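You operate a simulated robot arm through the tools that you are given. There is no shell and no other tool.

The job below is to be done with a simulated two-armed robot. You get a single attempt, and the scene is never put back.

TASK
Wash the paint out of the blue rag, press it dry and put it back.
Fine: wash it in the sink; leave the press plate up.

It is judged by the outcome, as a careful person would: the job done as asked, and still so three seconds after it is handed in. It fails if anything else is knocked over, pushed out of place, dropped, spilled or broken.

THE ROBOT
Two 7-joint arms with fingered hands on one trunk that stands fixed in place. Base frame: the origin is at the foot of the trunk, x ahead of it, y to its left, z up. Lengths are in mm, angles in degrees, forces in N, time in s.
The left shoulder is at [20, 269, 1197], the right one opposite. With the tool pointing down near the work surface each hand reaches from about 100 to 560 mm from the base axis, measured 20 degrees to its own side. Payload 5 kg a hand.
Tool frame (each hand has its own): the origin (TCP) lies between the finger pads and is the grasp point; the fingertips stand 42 mm ahead of it; z points along the fingers, y is the line along which they close. Largest opening 208 mm; the body of the gripper starts 119 mm behind the TCP. The gripper is a hand of 4 fingers: y runs from the thumb to the fingers, the wrist lies at [0, 0, -317] in the tool frame, and closing takes about 1.5 s.
Orientation is that of the tool frame in the base frame, as a unit quaternion [x, y, z, w]. With the fingers straight down and closing along the base's y, the tool's x points along the base's -x, its y along +y and its z along -z.

THE INTERFACE
- The arms move only by the tool apply_moves. It takes "left_deltas", "right_deltas" or both (then of equal length, played together; a hand with none holds still); each is a list of rows, each a list of 2 entries, a list of its own where there are three numbers: the shift along the tool's x, y, z in mm, then the turn, a rotation vector about the tool's x, y, z in degrees. In form: [[[x, y, z], [wx, wy, wz]], ...]. A call has 1 to 20 rows; each row shifts and turns the commanded pose from where the row before left it, along the tool's axes as they then stand. "left_gripper" and "right_gripper" are, for a hand that has rows, the finger opening in mm, from 0 to 208, set as the call begins (left out, the last holds). Rows are played at 5 a second. More than 50 mm and 8.6 degrees between two rows, or a gripper value outside its range, and nothing of the call is played. Where a pose cannot be reached the arm comes as near as it can. A force on the tool above 90 N (or 10 N above the force at the start of the call, whichever is more), or a blocked arm, ends the call early, and 0.2 s more pass. Each finger travels about 153 mm/s and halts on what it meets, pressing with about 33 N; the grip force reading is that of the motor and also rises with nothing between the fingers. The clock runs only during rows and for 0.2 s after the last one: add rows that do not move to give the fingers time. The reply holds the time, the measured pose of the TCP, the force on the tool along the base axes, the opening and the grip force, in the units named above and with some noise, with the torque about the TCP (base axes, N m) and any sound that the robot's microphone picked up.
- Cameras (640 x 400 px; columns grow to the right, rows downward): "scene" is now at [148.9, 24.3, 1466.3]; the picture's right is [0.13, -0.99, 0.00], its down [-0.54, -0.07, -0.84] and it looks along [0.83, 0.11, -0.54] (base axes); focal length 289 px, centre (320, 200). "left" rides on the left gripper at [-93, 1, -146] in its tool frame; the picture's right is [-0.02, -1.00, 0.00], its down [0.84, -0.01, -0.54] and it looks along [0.54, -0.01, 0.84] (tool axes); focal length 280 px, centre (320, 200). "right" rides on the right gripper at [93, 1, -146] in its tool frame; the picture's right is [-0.01, 1.00, 0.00], its down [-0.84, -0.01, -0.54] and it looks along [-0.54, -0.01, 0.84] (tool axes); focal length 280 px, centre (320, 200). There is no depth. A picture from a camera that has moved, and an enlarged one, comes with that camera's place and axes in the base frame and with its lens. The place of the scene camera against the robot may be out by one fixed shift of up to 18 mm in any direction.
- camera(camera): a new picture of that camera. The clock stands still meanwhile.
- move_column(by): slides the trunk up (or, below 0, down) by that many mm; the arms and the scene camera ride with it, the base frame stays. It gives what a move gives, with no picture.
- finger_targets(finger1, finger2, finger3, thumb_bend, hand): sets how far each is bent, from 0 (flat) to 1 (curled in); at 0.3 the hand is open as for a grip, at 0.7 the pads meet at the TCP. One left out holds its place. A second passes; each finger stops where it meets its share of the squeeze, and holds until it gets a number again. A gripper value or a shape takes the hand back. It gives what a move gives, with no picture; readings hold the bend of each and the force on the fingers (four entries, about 0 where the hand has none), thumb and palm.
- grasp_type(shape, hand): the hand has 4 fingers and takes this shape, open, in about a second: jaw (thumb against the fingers, like two jaws); tri (thumb and two fingers); tip (a fingertip pinch); poke (one finger out to press); point (the index stretched); flat (the hand flat); cup (the hand cupped); fist (a fist). The gripper value then closes the fingers along that shape, each until it touches; the sizes above hold for jaw. It gives what a move gives, with no picture.
- turn_head(pan, tilt): turns the head with the scene camera to pan (to the left, within 80 degrees either way) and tilt (down, from -29 to 69), counted from straight ahead of the robot. It gives what a move gives.
- inspect(camera, box): a new picture of the part [left, top, right, bottom] of that camera's present view, enlarged. The clock stands still meanwhile.
- hand_in(): hands the job in; it is judged then, once.

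Places have to be worked out from the pictures, the camera data and where the tool is seen. Open the grippers and draw the arms clear of the work before you hand the job in, unless the task says otherwise.

The tools are called after "Emit:" by a JSON object that holds its "method" and its "body". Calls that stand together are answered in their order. apply_moves: Moves the arms, as the interface text tells. Its arguments: {"type":"object","properties":{"left_deltas":{"type":"array"},"left_gripper":{"type":"number"},"right_deltas":{"type":"array"},"right_gripper":{"type":"number"}},"required":[]} The other tools are called the same way: move_column (by) slides the trunk up or down; grasp_type (shape, hand) gives the hand a shape; finger_targets (finger1, finger2, finger3, thumb_bend, hand) moves the fingers one by one; turn_head (pan, tilt) turns the head that bears the scene camera; camera (camera) takes a picture; inspect (camera, box) takes an enlarged picture of a part of a camera's view; hand_in () hands the job in.

At the start:

```text
clock: 0.0
left_eef_pos: [574.2, 353.1, 1323.0]
left_ee_rot: [-0.064, 0.998, 0.0, 0.0]
left_force: [-0.2, -0.8, 1.1]
left_moment: [-0.02, -0.01, -0.01]
left_grip_width: 207.6
left_grip_force: 0.1
left_shape: jaw
left_bend: [0.3, 0.3, 0.3, 0.3]
left_finger forces: [0.0, 0.1, 0.0, 0.0, 0.1, 0.1]
right_eef_pos: [648.5, -187.1, 1303.4]
right_ee_rot: [-0.064, 0.998, 0.001, 0.002]
right_force: [-0.2, -0.7, -0.8]
right_moment: [0.0, 0.04, 0.03]
right_grip_width: 207.7
right_grip_force: 0.0
right_shape: jaw
right_bend: [0.3, 0.3, 0.3, 0.3]
right_finger forces: [0.1, 0.1, 0.0, 0.0, 0.0, 0.1]
trunk travel left (down, up): [-575.0, 46.0]
head pan, tilt: [7.2, 32.7]
```

scene: 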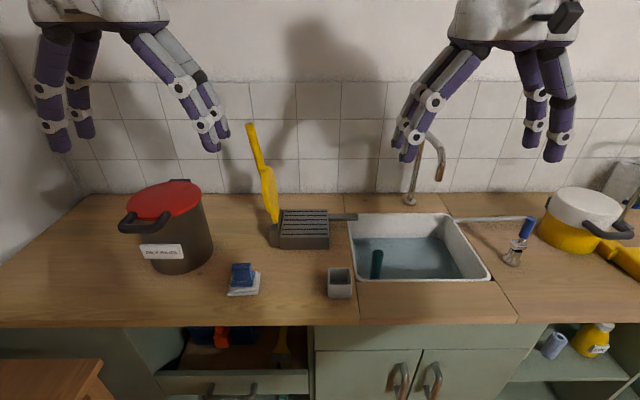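
right: 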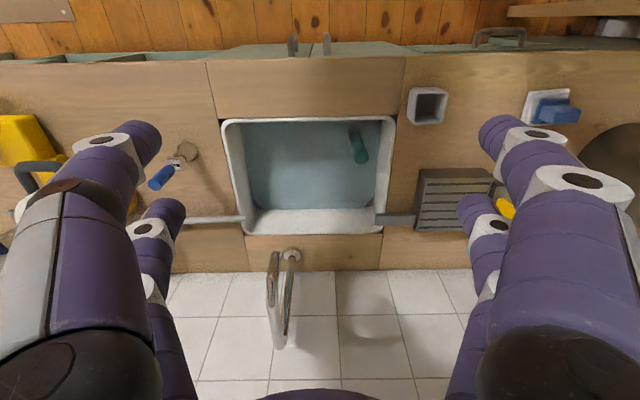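
left: 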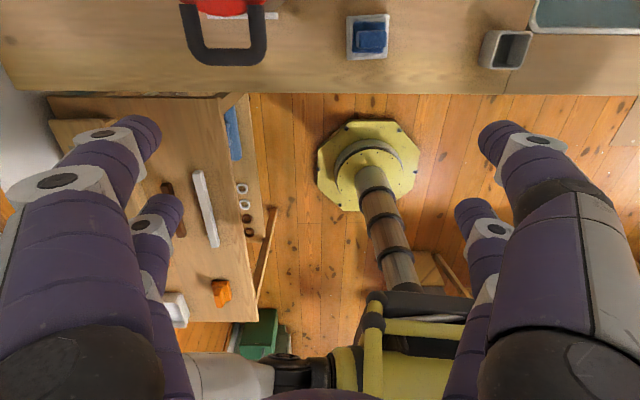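

I see a counter with a sink of water, a slatted press with a yellow lever, a blue thing on a white tile, a pot and others. I look closer at each before moving.

Emit:
{"method": "inspect", "body": {"camera": "scene", "box": [200, 110, 380, 310]}}

Emit:
{"method": "inspect", "body": {"camera": "scene", "box": [340, 120, 560, 300]}}

Emit:
{"method": "inspect", "body": {"camera": "scene", "box": [480, 160, 640, 380]}}

Emit:
{"method": "inspect", "body": {"camera": "scene", "box": [100, 160, 320, 400]}}

```text
2.00 times, centred on (290, 210) of scene
camera zoom: at [148.9, 24.3, 1466.3], right [0.13, -0.99, 0.0], down [-0.54, -0.07, -0.84], along [0.83, 0.11, -0.54], focal length 579 px, centre (380, 180)
```

zoom: 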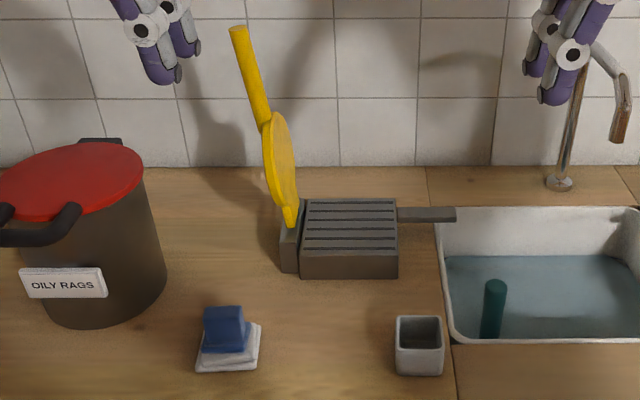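

```text
2.22 times, centred on (450, 210) of scene
camera zoom: at [148.9, 24.3, 1466.3], right [0.13, -0.99, 0.0], down [-0.54, -0.07, -0.84], along [0.83, 0.11, -0.54], focal length 643 px, centre (31, 178)
```

zoom: 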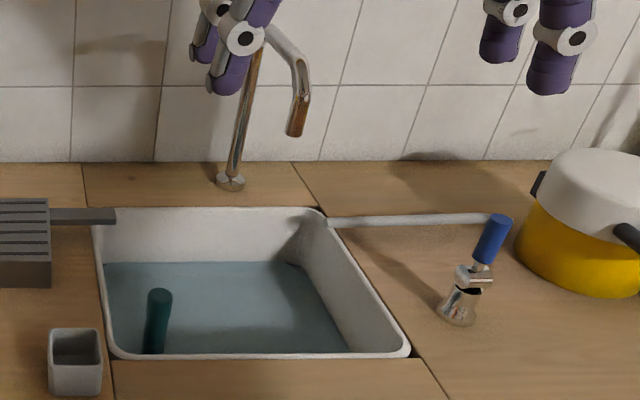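

```text
1.82 times, centred on (560, 270) of scene
camera zoom: at [148.9, 24.3, 1466.3], right [0.13, -0.99, 0.0], down [-0.54, -0.07, -0.84], along [0.83, 0.11, -0.54], focal length 526 px, centre (-116, 73)
```

zoom: 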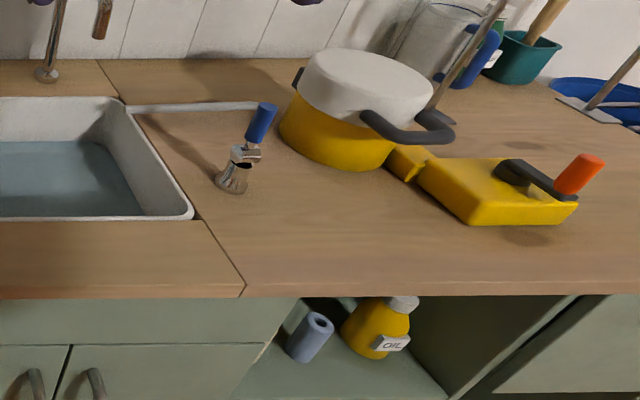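

```text
1.67 times, centred on (210, 280) of scene
camera zoom: at [148.9, 24.3, 1466.3], right [0.13, -0.99, 0.0], down [-0.54, -0.07, -0.84], along [0.83, 0.11, -0.54], focal length 482 px, centre (503, 67)
```

zoom: 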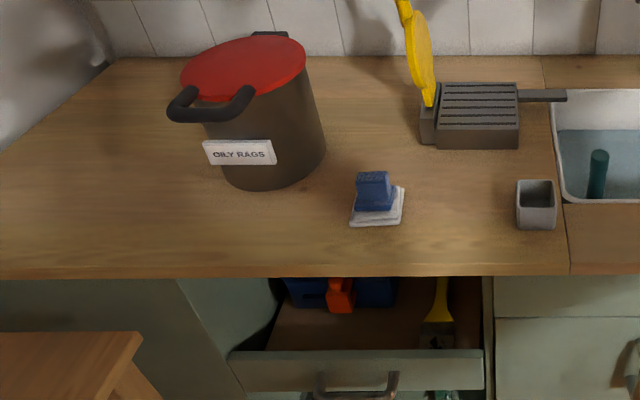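

I look around with the head to find everything blue and make sense of the bench before moving.

Emit:
{"method": "turn_head", "body": {"pan": -30, "tilt": 35}}

Emit:
{"method": "camera", "body": {"camera": "scene"}}

Emit:
{"method": "turn_head", "body": {"pan": 15, "tilt": 55}}

Emit:
{"method": "camera", "body": {"camera": "scene"}}

Emit:
{"method": "turn_head", "body": {"pan": 60, "tilt": 45}}

Emit:
{"method": "camera", "body": {"camera": "scene"}}

Emit:
{"method": "turn_head", "body": {"pan": -20, "tilt": 60}}

Emit:
{"method": "camera", "body": {"camera": "scene"}}

```text
clock: 1.0
left_eef_pos: [575.0, 352.8, 1322.4]
left_ee_rot: [-0.064, 0.998, 0.0, 0.0]
left_force: [-0.4, -0.4, -0.6]
left_moment: [-0.02, -0.02, -0.02]
left_grip_width: 208.0
left_grip_force: 0.1
left_shape: jaw
left_bend: [0.3, 0.3, 0.3, 0.3]
left_finger forces: [0.1, 0.0, 0.0, 0.0, 0.1, 0.0]
right_eef_pos: [648.1, -187.1, 1303.7]
right_ee_rot: [-0.065, 0.998, 0.0, 0.0]
right_force: [0.4, 0.4, 0.0]
right_moment: [0.0, 0.0, -0.03]
right_grip_width: 207.6
right_grip_force: 0.0
right_shape: jaw
right_bend: [0.3, 0.3, 0.3, 0.3]
right_finger forces: [0.1, 0.0, 0.0, 0.0, 0.1, 0.1]
trunk travel left (down, up): [-575.0, 46.0]
head pan, tilt: [-30.0, 35.0]
```

```text
taken
camera scene: at [136.8, -30.9, 1462.7], right [-0.5, -0.87, 0.0], down [-0.5, 0.29, -0.82], along [0.71, -0.41, -0.57], focal length 289 px, centre (320, 200)
```

scene: 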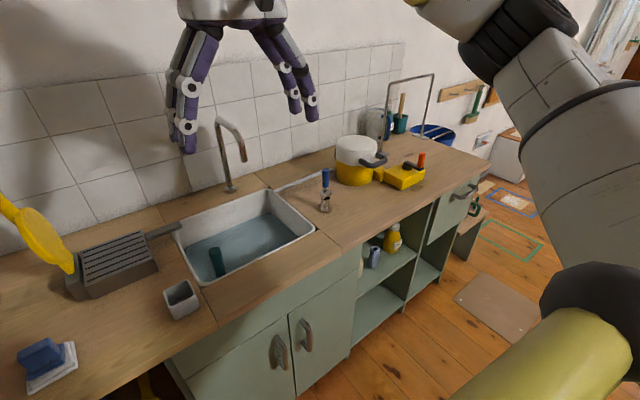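

```text
clock: 2.1
left_eef_pos: [575.8, 353.4, 1323.5]
left_ee_rot: [-0.064, 0.998, 0.001, 0.0]
left_force: [0.8, -0.5, 0.2]
left_moment: [0.0, 0.0, 0.02]
left_grip_width: 208.0
left_grip_force: 0.0
left_shape: jaw
left_bend: [0.3, 0.3, 0.3, 0.3]
left_finger forces: [0.0, 0.0, 0.1, 0.0, 0.0, 0.0]
right_eef_pos: [648.4, -187.1, 1303.6]
right_ee_rot: [-0.064, 0.998, 0.0, 0.0]
right_force: [0.0, 0.7, -0.2]
right_moment: [0.04, 0.01, 0.01]
right_grip_width: 207.6
right_grip_force: 0.0
right_shape: jaw
right_bend: [0.3, 0.3, 0.3, 0.3]
right_finger forces: [0.0, 0.0, 0.0, 0.0, 0.0, 0.1]
trunk travel left (down, up): [-575.0, 46.0]
head pan, tilt: [15.0, 55.0]
```

```text
taken
camera scene: at [130.1, 31.7, 1434.5], right [0.26, -0.97, 0.0], down [-0.79, -0.21, -0.57], along [0.55, 0.15, -0.82], focal length 289 px, centre (320, 200)
```

scene: 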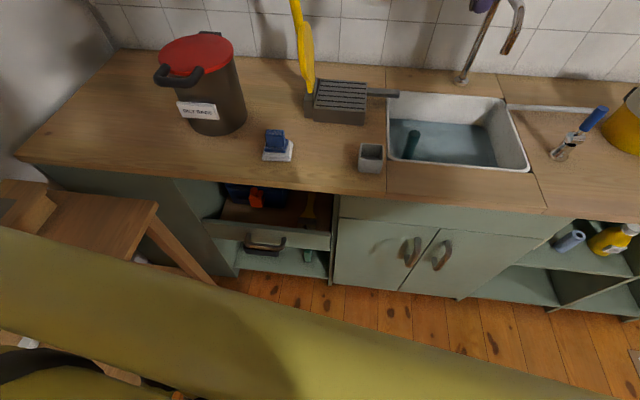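

```text
clock: 3.3
left_eef_pos: [575.8, 352.9, 1323.0]
left_ee_rot: [-0.064, 0.998, 0.001, 0.0]
left_force: [-0.5, -0.3, -0.2]
left_moment: [0.0, -0.01, -0.02]
left_grip_width: 207.7
left_grip_force: 0.1
left_shape: jaw
left_bend: [0.3, 0.3, 0.3, 0.3]
left_finger forces: [0.0, 0.0, 0.0, 0.1, 0.1, 0.1]
right_eef_pos: [648.7, -185.8, 1303.9]
right_ee_rot: [-0.064, 0.998, -0.001, 0.0]
right_force: [0.7, 0.5, -0.7]
right_moment: [0.01, -0.04, -0.01]
right_grip_width: 207.6
right_grip_force: 0.0
right_shape: jaw
right_bend: [0.3, 0.3, 0.3, 0.3]
right_finger forces: [0.1, 0.1, 0.0, 0.0, 0.0, 0.0]
trunk travel left (down, up): [-575.0, 46.0]
head pan, tilt: [60.0, 45.0]
```

```text
taken
camera scene: at [101.2, 83.5, 1447.9], right [0.87, -0.5, 0.0], down [-0.35, -0.61, -0.71], along [0.35, 0.61, -0.71], focal length 289 px, centre (320, 200)
```

scene: 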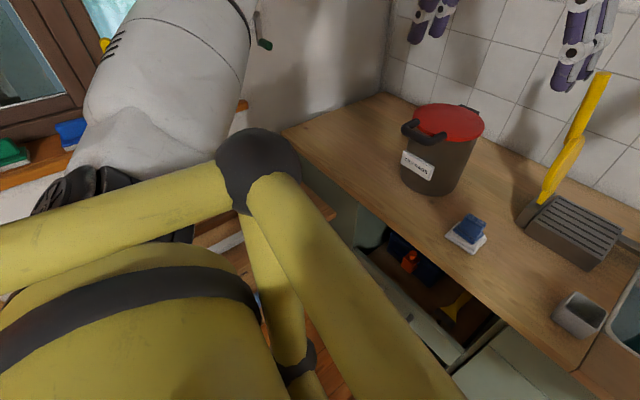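

```text
clock: 4.8
left_eef_pos: [575.1, 352.9, 1323.0]
left_ee_rot: [-0.064, 0.998, 0.0, 0.0]
left_force: [0.4, 0.4, -0.1]
left_moment: [0.01, 0.03, 0.0]
left_grip_width: 207.7
left_grip_force: 0.0
left_shape: jaw
left_bend: [0.3, 0.3, 0.3, 0.3]
left_finger forces: [0.0, 0.0, 0.0, 0.0, 0.0, 0.0]
right_eef_pos: [647.6, -186.7, 1303.5]
right_ee_rot: [-0.064, 0.998, 0.001, 0.0]
right_force: [-0.5, -0.1, 0.7]
right_moment: [0.0, 0.0, 0.0]
right_grip_width: 208.1
right_grip_force: 0.0
right_shape: jaw
right_bend: [0.3, 0.3, 0.3, 0.3]
right_finger forces: [0.0, 0.0, 0.1, 0.1, 0.0, 0.0]
trunk travel left (down, up): [-575.0, 46.0]
head pan, tilt: [-20.0, 60.0]
```

```text
taken
camera scene: at [123.1, -9.6, 1428.5], right [-0.34, -0.94, 0.0], down [-0.81, 0.3, -0.5], along [0.47, -0.17, -0.87], focal length 289 px, centre (320, 200)
```

scene: 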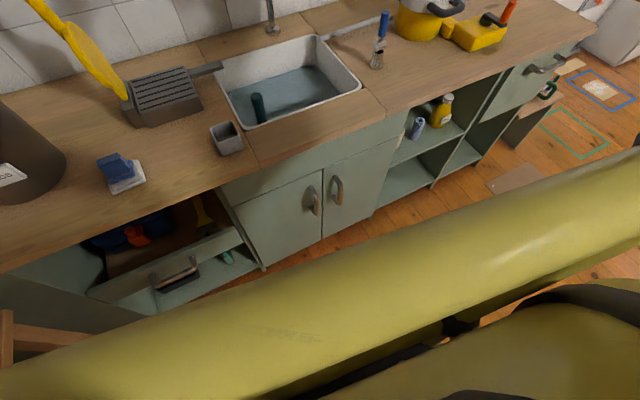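

I zoom into the blue thing on the white dish, the brush, and the sink bits from the current head pose and one with the press and rag in front.

Emit:
{"method": "turn_head", "body": {"pan": 15, "tilt": 45}}

Emit:
{"method": "camera", "body": {"camera": "scene"}}

Emit:
{"method": "inspect", "body": {"camera": "scene", "box": [230, 150, 326, 230]}}

Emit:
{"method": "inspect", "body": {"camera": "scene", "box": [270, 60, 400, 180]}}

Emit:
{"method": "inspect", "body": {"camera": "scene", "box": [350, 120, 460, 220]}}

Emit:
{"method": "inspect", "body": {"camera": "scene", "box": [180, 230, 350, 330]}}

Emit:
{"method": "inspect", "body": {"camera": "scene", "box": [520, 120, 640, 280]}}

```text
clock: 5.8
left_eef_pos: [574.8, 353.1, 1322.5]
left_ee_rot: [-0.064, 0.998, 0.0, 0.0]
left_force: [-0.2, 0.7, -0.5]
left_moment: [-0.04, -0.01, 0.03]
left_grip_width: 207.7
left_grip_force: 0.0
left_shape: jaw
left_bend: [0.3, 0.3, 0.3, 0.3]
left_finger forces: [0.0, 0.0, 0.0, 0.0, 0.0, 0.0]
right_eef_pos: [647.8, -187.3, 1302.8]
right_ee_rot: [-0.065, 0.998, 0.0, 0.0]
right_force: [-0.2, -0.5, -0.3]
right_moment: [0.01, 0.0, 0.02]
right_grip_width: 207.8
right_grip_force: 0.0
right_shape: jaw
right_bend: [0.3, 0.3, 0.3, 0.3]
right_finger forces: [0.0, 0.0, 0.0, 0.0, 0.0, 0.0]
trunk travel left (down, up): [-575.0, 46.0]
head pan, tilt: [15.0, 45.0]
```

```text
taken
camera scene: at [139.0, 34.1, 1447.9], right [0.26, -0.97, 0.0], down [-0.68, -0.18, -0.71], along [0.68, 0.18, -0.71], focal length 289 px, centre (320, 200)
```

scene: 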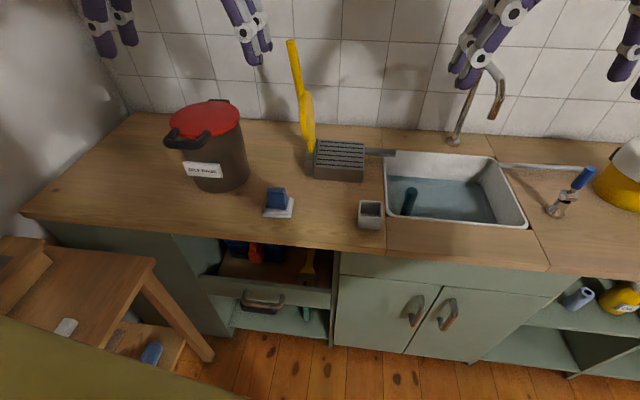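

```text
5.00 times, centred on (278, 190) of scene
camera zoom: at [139.0, 34.1, 1447.9], right [0.26, -0.97, 0.0], down [-0.68, -0.18, -0.71], along [0.68, 0.18, -0.71], focal length 1446 px, centre (530, 250)
```

zoom: 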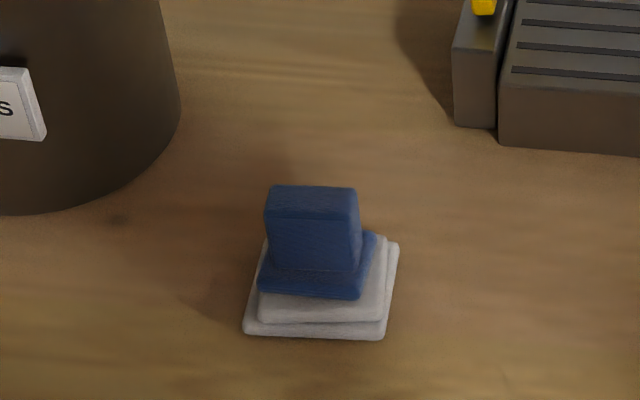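

```text
3.33 times, centred on (335, 120) of scene
camera zoom: at [139.0, 34.1, 1447.9], right [0.26, -0.97, 0.0], down [-0.68, -0.18, -0.71], along [0.68, 0.18, -0.71], focal length 964 px, centre (270, 467)
```

zoom: 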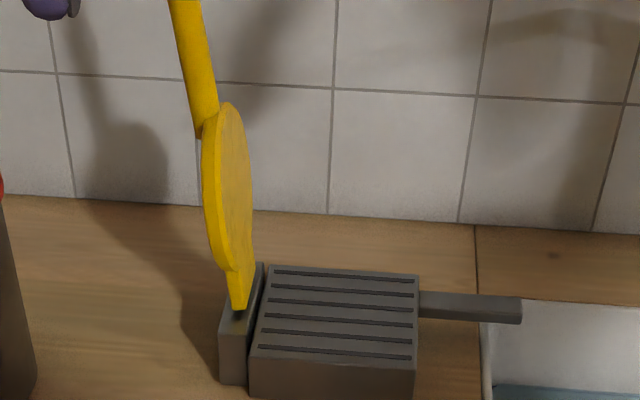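

```text
4.00 times, centred on (405, 170) of scene
camera zoom: at [139.0, 34.1, 1447.9], right [0.26, -0.97, 0.0], down [-0.68, -0.18, -0.71], along [0.68, 0.18, -0.71], focal length 1157 px, centre (-20, 320)
```

zoom: 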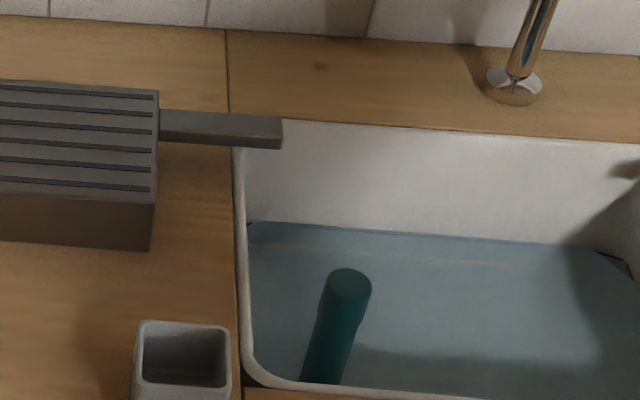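

```text
3.76 times, centred on (265, 280) of scene
camera zoom: at [139.0, 34.1, 1447.9], right [0.26, -0.97, 0.0], down [-0.68, -0.18, -0.71], along [0.68, 0.18, -0.71], focal length 1089 px, centre (527, -101)
```

zoom: 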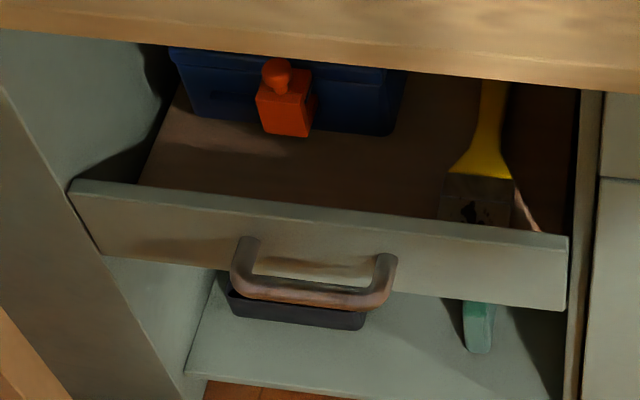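

```text
2.50 times, centred on (580, 200) of scene
camera zoom: at [139.0, 34.1, 1447.9], right [0.26, -0.97, 0.0], down [-0.68, -0.18, -0.71], along [0.68, 0.18, -0.71], focal length 723 px, centre (-330, 200)
```

zoom: 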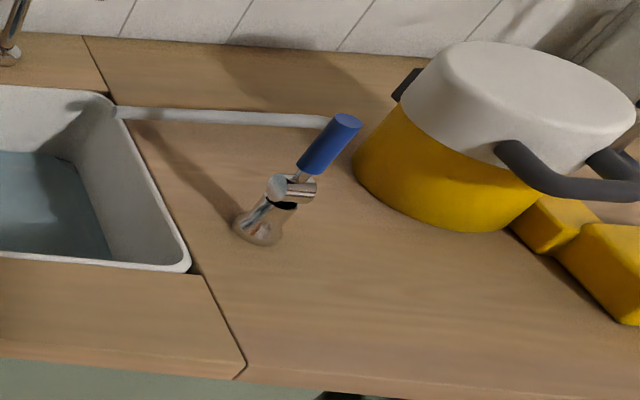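

The rag looks like a folded blue cloth on a stack of white folded cloths, and the press stands left of the sink with its plate up. To place things well I shift the right hand left by 200 mm and take a second hand-camera view for triangulation.

Emit:
{"method": "apply_moves", "body": {"right_deltas": [[[0, 50, 0], [0, 0, 0]], [[0, 50, 0], [0, 0, 0]], [[0, 50, 0], [0, 0, 0]], [[0, 50, 0], [0, 0, 0]], [[0, 0, 0], [0, 0, 0]]]}}

Emit:
{"method": "camera", "body": {"camera": "right"}}

Emit:
{"method": "camera", "body": {"camera": "scene"}}

```text
clock: 7.0
left_eef_pos: [576.1, 350.1, 1324.0]
left_ee_rot: [-0.064, 0.998, 0.0, 0.0]
left_force: [0.2, -1.2, 0.0]
left_moment: [0.17, 0.07, -0.01]
left_grip_width: 208.0
left_grip_force: 0.1
left_shape: jaw
left_bend: [0.3, 0.3, 0.3, 0.3]
left_finger forces: [0.1, 0.1, 0.0, 0.0, 0.0, 0.1]
right_eef_pos: [624.2, 11.7, 1303.6]
right_ee_rot: [-0.064, 0.998, 0.001, 0.0]
right_force: [0.1, -1.7, 0.0]
right_moment: [0.16, 0.07, -0.05]
right_grip_width: 207.8
right_grip_force: 0.0
right_shape: jaw
right_bend: [0.3, 0.3, 0.3, 0.3]
right_finger forces: [0.1, 0.0, 0.1, 0.0, 0.0, 0.0]
trunk travel left (down, up): [-575.0, 46.0]
head pan, tilt: [15.0, 45.0]
```

```text
taken
camera right: at [530.6, -0.1, 1450.4], right [-0.11, 0.99, 0.0], down [0.84, 0.09, 0.54], along [0.54, 0.06, -0.84], focal length 280 px, centre (320, 200)
```

right: 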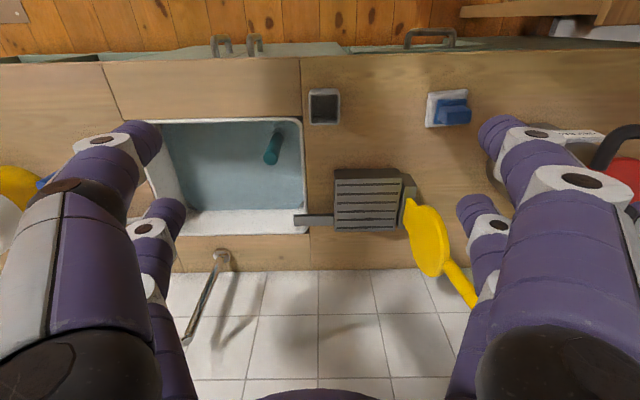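

```text
taken
camera scene: at [139.5, 32.9, 1447.9], right [0.26, -0.97, 0.0], down [-0.68, -0.18, -0.71], along [0.68, 0.18, -0.71], focal length 289 px, centre (320, 200)
```

scene: 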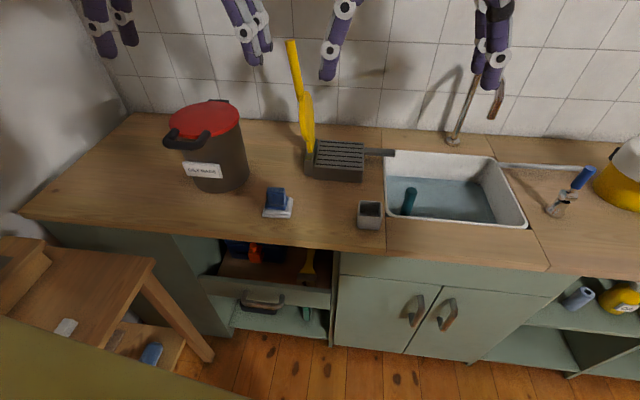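

Disparity between the two right-hand views gives the counter near z≈850 and the rag near (650, 275). I enlarge parts of this hand view for finer detail on the rag, press and sink.

Emit:
{"method": "inspect", "body": {"camera": "right", "box": [400, 70, 500, 150]}}

Emit:
{"method": "inspect", "body": {"camera": "right", "box": [280, 140, 480, 310]}}

Emit:
{"method": "inspect", "body": {"camera": "right", "box": [140, 90, 320, 250]}}

```text
5.00 times, centred on (450, 110) of right
camera zoom: at [530.6, -0.1, 1450.4], right [-0.11, 0.99, 0.0], down [0.84, 0.09, 0.54], along [0.54, 0.06, -0.84], focal length 1402 px, centre (-330, 650)
```

zoom: 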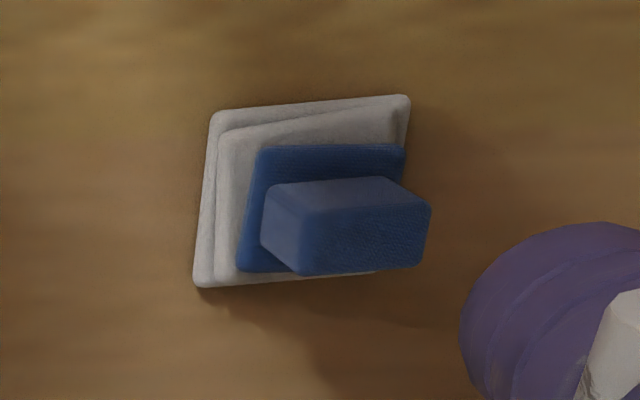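

```text
2.35 times, centred on (380, 225) of right
camera zoom: at [530.6, -0.1, 1450.4], right [-0.11, 0.99, 0.0], down [0.84, 0.09, 0.54], along [0.54, 0.06, -0.84], focal length 660 px, centre (179, 141)
```

zoom: 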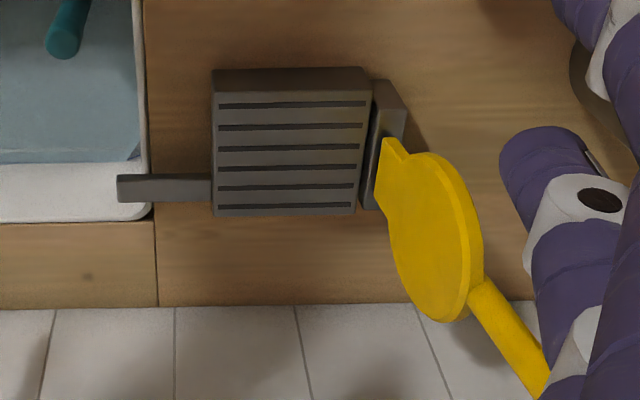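

```text
2.50 times, centred on (230, 170) of right
camera zoom: at [530.6, -0.1, 1450.4], right [-0.11, 0.99, 0.0], down [0.84, 0.09, 0.54], along [0.54, 0.06, -0.84], focal length 701 px, centre (545, 275)
```

zoom: 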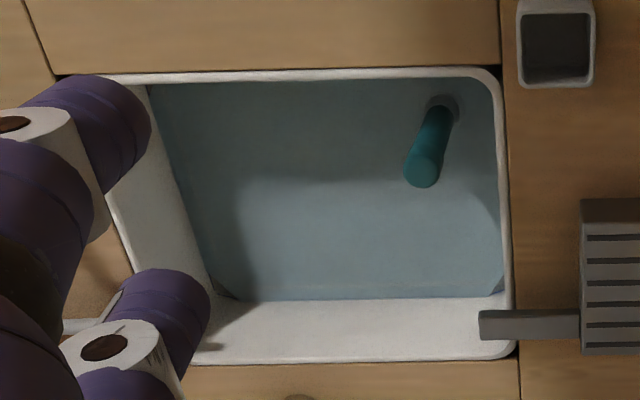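

The rag is a flat blue pad with a raised block about 50 × 25 mm on it, lying on two white cloths. Now I look at the hands themselves to see how the fingers sit.

Emit:
{"method": "turn_head", "body": {"pan": 20, "tilt": 5}}

Emit:
{"method": "camera", "body": {"camera": "scene"}}

Emit:
{"method": "grasp_type", "body": {"shape": "tip", "hand": "left"}}

Emit:
{"method": "camera", "body": {"camera": "scene"}}

Emit:
{"method": "camera", "body": {"camera": "left"}}

```text
clock: 8.1
left_eef_pos: [575.8, 353.5, 1322.6]
left_ee_rot: [-0.064, 0.998, 0.0, 0.0]
left_force: [0.1, 0.0, 0.1]
left_moment: [-0.04, 0.0, -0.03]
left_grip_width: 207.9
left_grip_force: 0.0
left_shape: jaw
left_bend: [0.3, 0.3, 0.3, 0.3]
left_finger forces: [0.0, 0.0, 0.0, 0.1, 0.0, 0.0]
right_eef_pos: [622.0, 13.3, 1304.8]
right_ee_rot: [-0.065, 0.998, 0.001, 0.001]
right_force: [0.4, -0.5, -0.1]
right_moment: [-0.05, 0.02, 0.0]
right_grip_width: 207.9
right_grip_force: 0.1
right_shape: jaw
right_bend: [0.3, 0.3, 0.3, 0.3]
right_finger forces: [0.1, 0.0, 0.1, 0.1, 0.0, 0.0]
trunk travel left (down, up): [-575.0, 46.0]
head pan, tilt: [20.0, 5.0]
```

```text
taken
camera scene: at [146.7, 44.8, 1510.9], right [0.34, -0.94, 0.0], down [-0.08, -0.03, -1.0], along [0.94, 0.34, -0.09], focal length 289 px, centre (320, 200)
```

scene: 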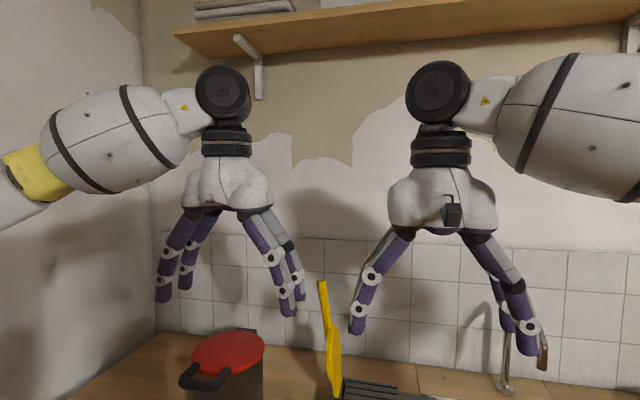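

```text
clock: 9.0
left_eef_pos: [575.7, 352.7, 1323.6]
left_ee_rot: [-0.064, 0.998, 0.0, 0.0]
left_force: [0.2, -0.2, 0.3]
left_moment: [0.0, 0.01, 0.02]
left_grip_width: 207.7
left_grip_force: 0.1
left_shape: tip
left_bend: [0.3, 0.3, 0.3, 0.3]
left_finger forces: [0.0, 0.1, 0.0, 0.0, 0.0, 0.1]
right_eef_pos: [622.6, 12.9, 1304.9]
right_ee_rot: [-0.064, 0.998, 0.0, 0.0]
right_force: [0.4, -0.5, 0.9]
right_moment: [-0.03, -0.01, -0.02]
right_grip_width: 208.1
right_grip_force: 0.1
right_shape: jaw
right_bend: [0.3, 0.3, 0.3, 0.3]
right_finger forces: [0.0, 0.0, 0.0, 0.0, 0.0, 0.0]
trunk travel left (down, up): [-575.0, 46.0]
head pan, tilt: [20.0, 5.0]
```

```text
taken
camera scene: at [146.7, 44.5, 1511.0], right [0.34, -0.94, 0.0], down [-0.08, -0.03, -1.0], along [0.94, 0.34, -0.09], focal length 289 px, centre (320, 200)
```

scene: 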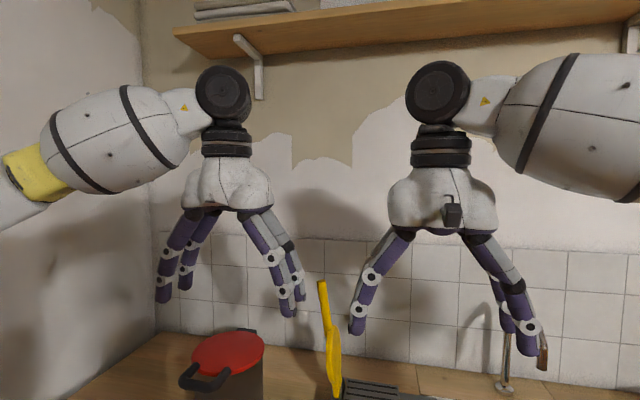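

```text
taken
camera left: at [668.1, 366.2, 1469.1], right [0.14, -0.99, 0.0], down [-0.83, -0.12, 0.54], along [-0.53, -0.08, -0.84], focal length 280 px, centre (320, 200)
```

left: 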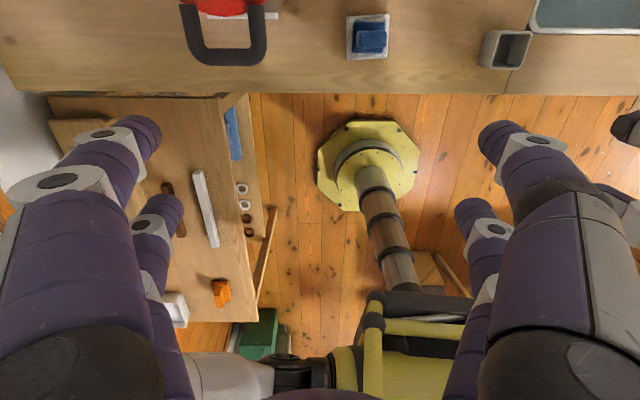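

The hand has two pairs of fingers facing each other. I close the left hand in the free air to see how the tips meet in this shape.

Emit:
{"method": "apply_moves", "body": {"left_deltas": [[[0, 0, 0], [0, 0, 0]], [[0, 0, 0], [0, 0, 0]], [[0, 0, 0], [0, 0, 0]], [[0, 0, 0], [0, 0, 0]], [[0, 0, 0], [0, 0, 0]], [[0, 0, 0], [0, 0, 0]], [[0, 0, 0], [0, 0, 0]]], "left_gripper": 30}}

Emit:
{"method": "camera", "body": {"camera": "left"}}

Emit:
{"method": "camera", "body": {"camera": "scene"}}

Emit:
{"method": "grasp_type", "body": {"shape": "jaw", "hand": "left"}}

Emit:
{"method": "apply_moves", "body": {"left_deltas": [[[0, 0, 0], [0, 0, 0]], [[0, 0, 0], [0, 0, 0]], [[0, 0, 0], [0, 0, 0]], [[0, 0, 0], [0, 0, 0]], [[0, 0, 0], [0, 0, 0]], [[0, 0, 0], [0, 0, 0]], [[0, 0, 0], [0, 0, 0]]], "left_gripper": 30}}

Emit:
{"method": "camera", "body": {"camera": "left"}}

Emit:
{"method": "camera", "body": {"camera": "scene"}}

```text
clock: 10.6
left_eef_pos: [575.3, 352.3, 1323.1]
left_ee_rot: [-0.064, 0.998, 0.0, -0.001]
left_force: [0.2, 0.6, 0.0]
left_moment: [-0.01, -0.02, -0.01]
left_grip_width: 30.3
left_grip_force: 0.1
left_shape: tip
left_bend: [0.72, 0.72, 0.72, 0.7]
left_finger forces: [0.0, 0.0, 0.1, 0.1, 0.0, 0.0]
right_eef_pos: [623.8, 12.5, 1304.0]
right_ee_rot: [-0.065, 0.998, 0.0, 0.0]
right_force: [-0.3, 0.5, 0.5]
right_moment: [0.02, 0.01, 0.01]
right_grip_width: 207.6
right_grip_force: 0.0
right_shape: jaw
right_bend: [0.3, 0.3, 0.3, 0.3]
right_finger forces: [0.0, 0.0, 0.0, 0.0, 0.0, 0.0]
trunk travel left (down, up): [-575.0, 46.0]
head pan, tilt: [20.0, 5.0]
```

```text
taken
camera left: at [668.1, 366.1, 1469.1], right [0.14, -0.99, 0.0], down [-0.83, -0.12, 0.54], along [-0.53, -0.08, -0.84], focal length 280 px, centre (320, 200)
```

left: 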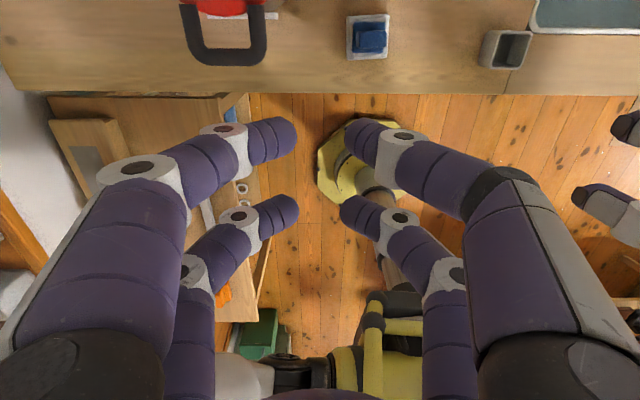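

```text
taken
camera scene: at [146.8, 44.5, 1511.0], right [0.34, -0.94, 0.0], down [-0.08, -0.03, -1.0], along [0.94, 0.34, -0.09], focal length 289 px, centre (320, 200)
```

scene: 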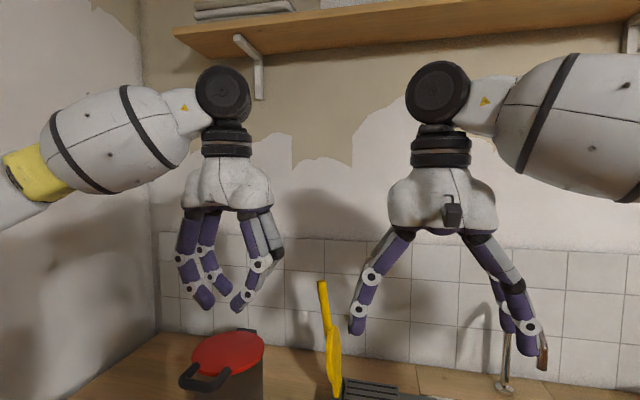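

```text
clock: 11.5
left_eef_pos: [575.1, 352.2, 1322.6]
left_ee_rot: [-0.065, 0.998, -0.001, 0.0]
left_force: [0.0, 0.9, 0.6]
left_moment: [0.0, -0.01, -0.02]
left_grip_width: 207.7
left_grip_force: 0.0
left_shape: jaw
left_bend: [0.3, 0.3, 0.3, 0.3]
left_finger forces: [0.1, 0.0, 0.1, 0.0, 0.1, 0.0]
right_eef_pos: [623.5, 12.9, 1303.7]
right_ee_rot: [-0.064, 0.998, 0.0, -0.001]
right_force: [-0.7, -0.3, 0.4]
right_moment: [0.01, -0.02, -0.01]
right_grip_width: 207.9
right_grip_force: 0.1
right_shape: jaw
right_bend: [0.3, 0.3, 0.3, 0.3]
right_finger forces: [0.0, 0.1, 0.0, 0.0, 0.0, 0.0]
trunk travel left (down, up): [-575.0, 46.0]
head pan, tilt: [20.0, 5.0]
```

```text
clock: 13.1
left_eef_pos: [575.3, 353.6, 1324.1]
left_ee_rot: [-0.064, 0.998, 0.0, -0.001]
left_force: [-0.2, -0.3, -1.4]
left_moment: [0.0, -0.02, 0.05]
left_grip_width: 30.5
left_grip_force: 0.0
left_shape: jaw
left_bend: [0.72, 0.72, 0.72, 0.7]
left_finger forces: [0.0, 0.1, 0.0, 0.0, 0.0, 0.0]
right_eef_pos: [622.8, 13.0, 1303.9]
right_ee_rot: [-0.064, 0.998, 0.001, 0.002]
right_force: [-0.5, -0.3, 1.1]
right_moment: [0.0, -0.03, 0.03]
right_grip_width: 207.8
right_grip_force: 0.1
right_shape: jaw
right_bend: [0.3, 0.3, 0.3, 0.3]
right_finger forces: [0.0, 0.0, 0.0, 0.0, 0.0, 0.0]
trunk travel left (down, up): [-575.0, 46.0]
head pan, tilt: [20.0, 5.0]
```

```text
taken
camera left: at [668.1, 366.1, 1469.1], right [0.14, -0.99, 0.0], down [-0.83, -0.12, 0.54], along [-0.53, -0.08, -0.84], focal length 280 px, centre (320, 200)
```

left: 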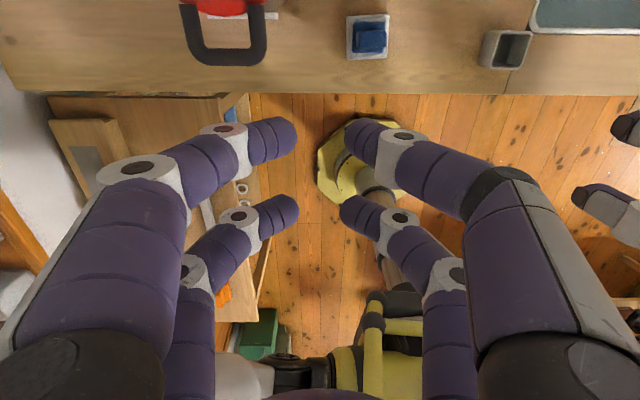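

```text
taken
camera scene: at [146.8, 44.5, 1511.0], right [0.34, -0.94, 0.0], down [-0.08, -0.03, -1.0], along [0.94, 0.34, -0.09], focal length 289 px, centre (320, 200)
```

scene: 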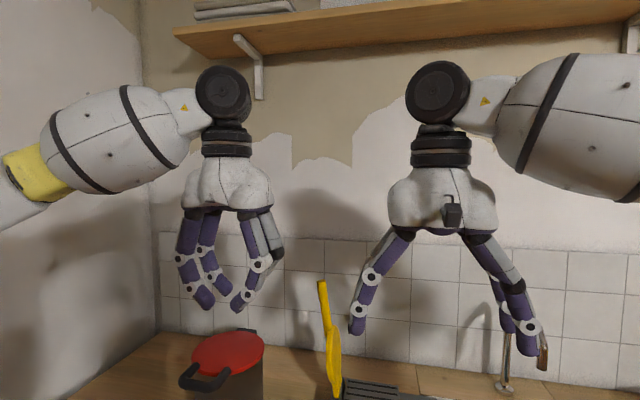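

Jaw and tip look alike: two finger pairs about 59 mm apart. I check how "tri" closes, since the rag's block is small.

Emit:
{"method": "grasp_type", "body": {"shape": "tri", "hand": "left"}}

Emit:
{"method": "apply_moves", "body": {"left_deltas": [[[0, 0, 0], [0, 0, 0]], [[0, 0, 0], [0, 0, 0]], [[0, 0, 0], [0, 0, 0]], [[0, 0, 0], [0, 0, 0]], [[0, 0, 0], [0, 0, 0]], [[0, 0, 0], [0, 0, 0]], [[0, 0, 0], [0, 0, 0]]], "left_gripper": 10}}

Emit:
{"method": "camera", "body": {"camera": "left"}}

Emit:
{"method": "grasp_type", "body": {"shape": "poke", "hand": "left"}}

Emit:
{"method": "camera", "body": {"camera": "left"}}

Emit:
{"method": "grasp_type", "body": {"shape": "jaw", "hand": "left"}}

```text
clock: 14.0
left_eef_pos: [575.2, 352.2, 1323.6]
left_ee_rot: [-0.064, 0.998, 0.0, 0.0]
left_force: [0.9, 0.3, -0.6]
left_moment: [-0.02, -0.02, -0.01]
left_grip_width: 207.9
left_grip_force: 0.0
left_shape: tri
left_bend: [0.3, 0.3, 0.3, 0.3]
left_finger forces: [0.1, 0.1, 0.1, 0.0, 0.0, 0.0]
right_eef_pos: [623.0, 12.3, 1304.5]
right_ee_rot: [-0.065, 0.998, 0.0, 0.0]
right_force: [-0.1, -0.8, -1.6]
right_moment: [-0.03, 0.0, -0.02]
right_grip_width: 207.9
right_grip_force: 0.0
right_shape: jaw
right_bend: [0.3, 0.3, 0.3, 0.3]
right_finger forces: [0.0, 0.1, 0.1, 0.1, 0.0, 0.1]
trunk travel left (down, up): [-575.0, 46.0]
head pan, tilt: [20.0, 5.0]
```

```text
clock: 15.6
left_eef_pos: [574.9, 352.9, 1323.5]
left_ee_rot: [-0.064, 0.998, -0.001, 0.0]
left_force: [-0.2, 0.4, 0.5]
left_moment: [-0.02, 0.0, -0.05]
left_grip_width: 10.3
left_grip_force: 0.0
left_shape: tri
left_bend: [0.71, 0.71, 0.71, 0.7]
left_finger forces: [0.0, 0.1, 0.1, 0.1, 0.0, 0.1]
right_eef_pos: [623.1, 12.3, 1304.5]
right_ee_rot: [-0.064, 0.998, 0.0, 0.001]
right_force: [0.1, -0.2, 0.6]
right_moment: [0.01, 0.02, -0.02]
right_grip_width: 208.1
right_grip_force: 0.0
right_shape: jaw
right_bend: [0.3, 0.3, 0.3, 0.3]
right_finger forces: [0.1, 0.0, 0.0, 0.0, 0.0, 0.1]
trunk travel left (down, up): [-575.0, 46.0]
head pan, tilt: [20.0, 5.0]
```

```text
taken
camera left: at [668.1, 366.1, 1469.1], right [0.14, -0.99, 0.0], down [-0.83, -0.12, 0.54], along [-0.53, -0.08, -0.84], focal length 280 px, centre (320, 200)
```

left: 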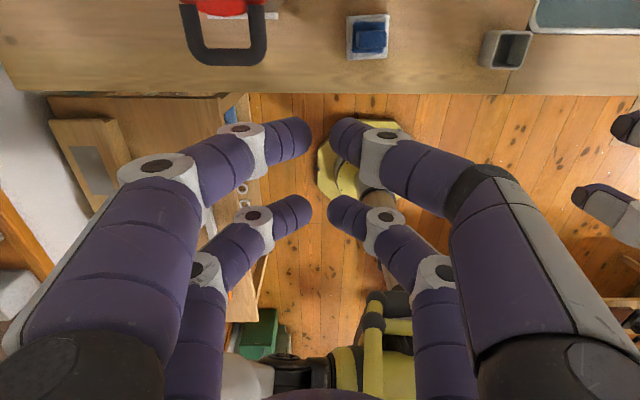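

```text
clock: 16.5
left_eef_pos: [574.0, 353.3, 1324.3]
left_ee_rot: [-0.064, 0.998, 0.0, 0.0]
left_force: [0.1, 0.4, -0.5]
left_moment: [0.03, 0.04, -0.01]
left_grip_width: 0.0
left_grip_force: 0.0
left_shape: poke
left_bend: [1.0, 1.0, 1.0, 0.33]
left_finger forces: [0.0, 0.0, 0.0, 0.1, 0.1, 0.0]
right_eef_pos: [622.7, 11.9, 1303.8]
right_ee_rot: [-0.065, 0.998, 0.0, 0.001]
right_force: [0.1, 0.4, -0.1]
right_moment: [0.0, -0.02, -0.01]
right_grip_width: 207.8
right_grip_force: 0.0
right_shape: jaw
right_bend: [0.3, 0.3, 0.3, 0.3]
right_finger forces: [0.0, 0.0, 0.0, 0.0, 0.0, 0.1]
trunk travel left (down, up): [-575.0, 46.0]
head pan, tilt: [20.0, 5.0]
```

```text
taken
camera left: at [668.1, 366.1, 1469.1], right [0.14, -0.99, 0.0], down [-0.83, -0.12, 0.54], along [-0.53, -0.08, -0.84], focal length 280 px, centre (320, 200)
```

left: 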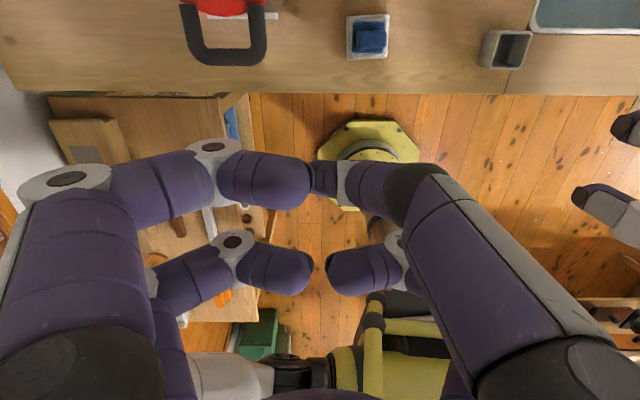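

```text
clock: 17.4
left_eef_pos: [574.9, 352.3, 1322.5]
left_ee_rot: [-0.064, 0.998, 0.0, 0.0]
left_force: [-0.7, 0.2, 0.3]
left_moment: [0.0, 0.01, -0.02]
left_grip_width: 207.9
left_grip_force: 0.1
left_shape: jaw
left_bend: [0.3, 0.3, 0.3, 0.3]
left_finger forces: [0.0, 0.1, 0.0, 0.1, 0.0, 0.0]
right_eef_pos: [620.9, 12.7, 1304.4]
right_ee_rot: [-0.065, 0.998, 0.001, 0.0]
right_force: [-0.5, -0.9, 0.1]
right_moment: [-0.01, 0.01, 0.03]
right_grip_width: 207.7
right_grip_force: 0.0
right_shape: jaw
right_bend: [0.3, 0.3, 0.3, 0.3]
right_finger forces: [0.1, 0.1, 0.0, 0.0, 0.1, 0.0]
trunk travel left (down, up): [-575.0, 46.0]
head pan, tilt: [20.0, 5.0]
```

All shapes keep the two pairs parallel, so I'll use jaw and grip across the block's thin side. I now bring the left hand above the rag, then turn it about a right angle.

Emit:
{"method": "apply_moves", "body": {"left_deltas": [[[-22, -29, 40], [0, 0, 0]], [[-22, -29, 40], [0, 0, 0]], [[-22, -29, 40], [0, 0, 0]], [[0, 0, 40], [0, 0, 0]], [[0, 0, 20], [0, 0, 0]], [[0, 0, 0], [0, 0, 8]], [[0, 0, 0], [0, 0, 8]], [[0, 0, 0], [0, 0, 8]], [[0, 0, 0], [0, 0, 8]], [[0, 0, 0], [0, 0, 8]], [[0, 0, 0], [0, 0, 8]], [[0, 0, 0], [0, 0, 8]], [[0, 0, 0], [0, 0, 8]], [[0, 0, 0], [0, 0, 8]], [[0, 0, 0], [0, 0, 8]], [[0, 0, 0], [0, 0, 7]], [[0, 0, 0], [0, 0, 0]]]}}

Emit:
{"method": "camera", "body": {"camera": "left"}}

Emit:
{"method": "turn_head", "body": {"pan": 15, "tilt": 40}}

Emit:
{"method": "camera", "body": {"camera": "scene"}}

```text
refused: row 1 steps farther than a row can; nothing moved
```

```text
taken
camera left: at [668.2, 366.1, 1469.1], right [0.14, -0.99, 0.0], down [-0.83, -0.12, 0.54], along [-0.53, -0.08, -0.84], focal length 280 px, centre (320, 200)
```

left: 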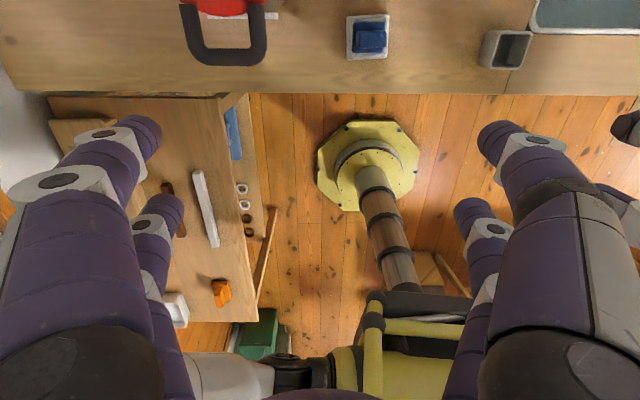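

```text
clock: 18.4
left_eef_pos: [574.8, 352.5, 1322.6]
left_ee_rot: [-0.064, 0.998, 0.001, 0.0]
left_force: [-0.1, -0.5, 0.1]
left_moment: [0.0, -0.02, 0.01]
left_grip_width: 208.0
left_grip_force: 0.1
left_shape: jaw
left_bend: [0.3, 0.3, 0.3, 0.3]
left_finger forces: [0.1, 0.0, 0.0, 0.0, 0.0, 0.0]
right_eef_pos: [623.4, 13.0, 1303.6]
right_ee_rot: [-0.065, 0.998, -0.001, 0.0]
right_force: [-0.7, 0.0, -0.1]
right_moment: [0.02, -0.01, 0.01]
right_grip_width: 207.8
right_grip_force: 0.1
right_shape: jaw
right_bend: [0.3, 0.3, 0.3, 0.3]
right_finger forces: [0.0, 0.0, 0.1, 0.0, 0.0, 0.1]
trunk travel left (down, up): [-575.0, 46.0]
head pan, tilt: [15.0, 40.0]
```

```text
taken
camera scene: at [142.6, 35.1, 1455.3], right [0.26, -0.97, 0.0], down [-0.62, -0.17, -0.77], along [0.74, 0.2, -0.64], focal length 289 px, centre (320, 200)
```

scene: 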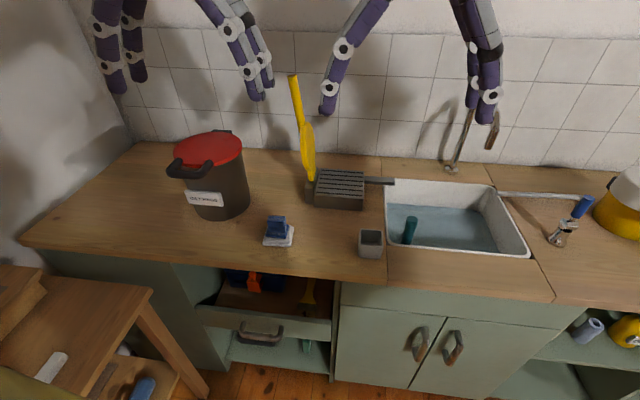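

The row was a bit over 50 mm; I shorten the steps and at the same time move the right hand back to the right to stay clear.

Emit:
{"method": "apply_moves", "body": {"left_deltas": [[[-16.5, -21.75, 35], [0, 0, 0]], [[-16.5, -21.75, 35], [0, 0, 0]], [[-16.5, -21.75, 35], [0, 0, 0]], [[-16.5, -21.75, 35], [0, 0, 0]], [[0, 0, 40], [0, 0, 0]], [[0, 0, 0], [0, 0, 8]], [[0, 0, 0], [0, 0, 8]], [[0, 0, 0], [0, 0, 8]], [[0, 0, 0], [0, 0, 8]], [[0, 0, 0], [0, 0, 8]], [[0, 0, 0], [0, 0, 8]], [[0, 0, 0], [0, 0, 8]], [[0, 0, 0], [0, 0, 8]], [[0, 0, 0], [0, 0, 8]], [[0, 0, 0], [0, 0, 8]], [[0, 0, 0], [0, 0, 7]], [[0, 0, 0], [0, 0, 0]]], "right_deltas": [[[0, -50, 0], [0, 0, 0]], [[0, -50, 0], [0, 0, 0]], [[0, -50, 0], [0, 0, 0]], [[0, -50, 0], [0, 0, 0]], [[0, 0, 0], [0, 0, 0]], [[0, 0, 0], [0, 0, 0]], [[0, 0, 0], [0, 0, 0]], [[0, 0, 0], [0, 0, 0]], [[0, 0, 0], [0, 0, 0]], [[0, 0, 0], [0, 0, 0]], [[0, 0, 0], [0, 0, 0]], [[0, 0, 0], [0, 0, 0]], [[0, 0, 0], [0, 0, 0]], [[0, 0, 0], [0, 0, 0]], [[0, 0, 0], [0, 0, 0]], [[0, 0, 0], [0, 0, 0]], [[0, 0, 0], [0, 0, 0]]]}}

Emit:
{"method": "camera", "body": {"camera": "left"}}

Emit:
{"method": "camera", "body": {"camera": "scene"}}

```text
clock: 22.0
left_eef_pos: [651.3, 274.3, 1143.2]
left_ee_rot: [0.641, 0.768, 0.001, 0.0]
left_force: [0.3, -0.3, 0.7]
left_moment: [0.01, 0.0, 0.01]
left_grip_width: 207.8
left_grip_force: 0.1
left_shape: jaw
left_bend: [0.3, 0.3, 0.3, 0.3]
left_finger forces: [0.1, 0.0, 0.0, 0.0, 0.1, 0.1]
right_eef_pos: [648.7, -183.9, 1300.6]
right_ee_rot: [-0.064, 0.998, 0.0, 0.0]
right_force: [0.1, 0.4, 0.9]
right_moment: [0.01, 0.0, 0.0]
right_grip_width: 207.9
right_grip_force: 0.1
right_shape: jaw
right_bend: [0.3, 0.3, 0.3, 0.3]
right_finger forces: [0.0, 0.0, 0.0, 0.1, 0.0, 0.0]
trunk travel left (down, up): [-575.0, 46.0]
head pan, tilt: [15.0, 40.0]
```

```text
taken
camera left: at [670.1, 182.9, 1289.2], right [-0.98, -0.19, 0.0], down [-0.16, 0.83, 0.54], along [-0.1, 0.53, -0.84], focal length 280 px, centre (320, 200)
```

left: 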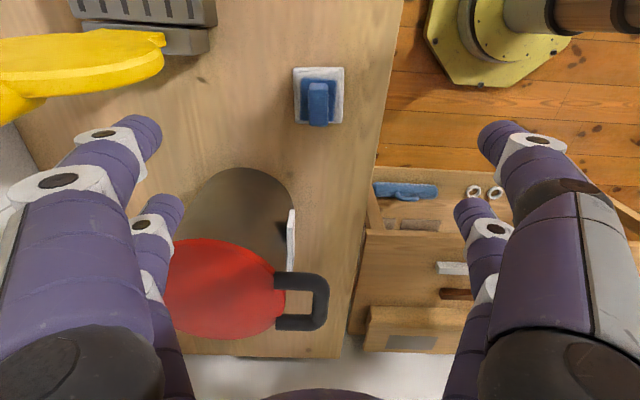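

```text
taken
camera scene: at [142.6, 35.1, 1455.2], right [0.26, -0.97, 0.0], down [-0.62, -0.17, -0.77], along [0.74, 0.2, -0.64], focal length 289 px, centre (320, 200)
```

scene: 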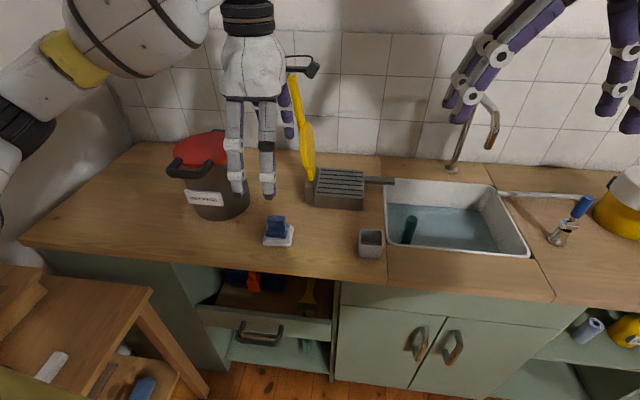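

The left hand is above the rag with the block near the image centre line. I zoom in to measure its turn and size.

Emit:
{"method": "inspect", "body": {"camera": "left", "box": [268, 50, 368, 140]}}

Emit:
{"method": "inspect", "body": {"camera": "left", "box": [0, 0, 220, 140]}}

```text
4.44 times, centred on (318, 95) of left
camera zoom: at [670.1, 182.9, 1289.2], right [-0.98, -0.19, 0.0], down [-0.16, 0.83, 0.54], along [-0.1, 0.53, -0.84], focal length 1246 px, centre (329, 667)
```

zoom: 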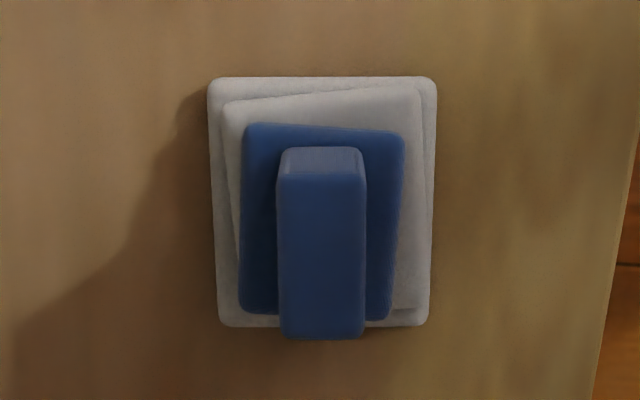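

```text
2.86 times, centred on (110, 70) of left
camera zoom: at [670.1, 182.9, 1289.2], right [-0.98, -0.19, 0.0], down [-0.16, 0.83, 0.54], along [-0.1, 0.53, -0.84], focal length 801 px, centre (920, 571)
```

zoom: 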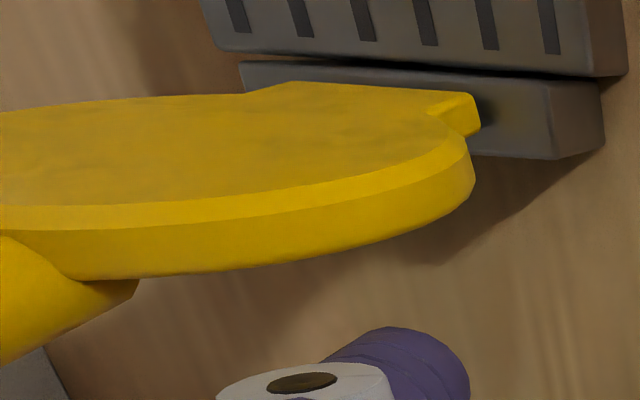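

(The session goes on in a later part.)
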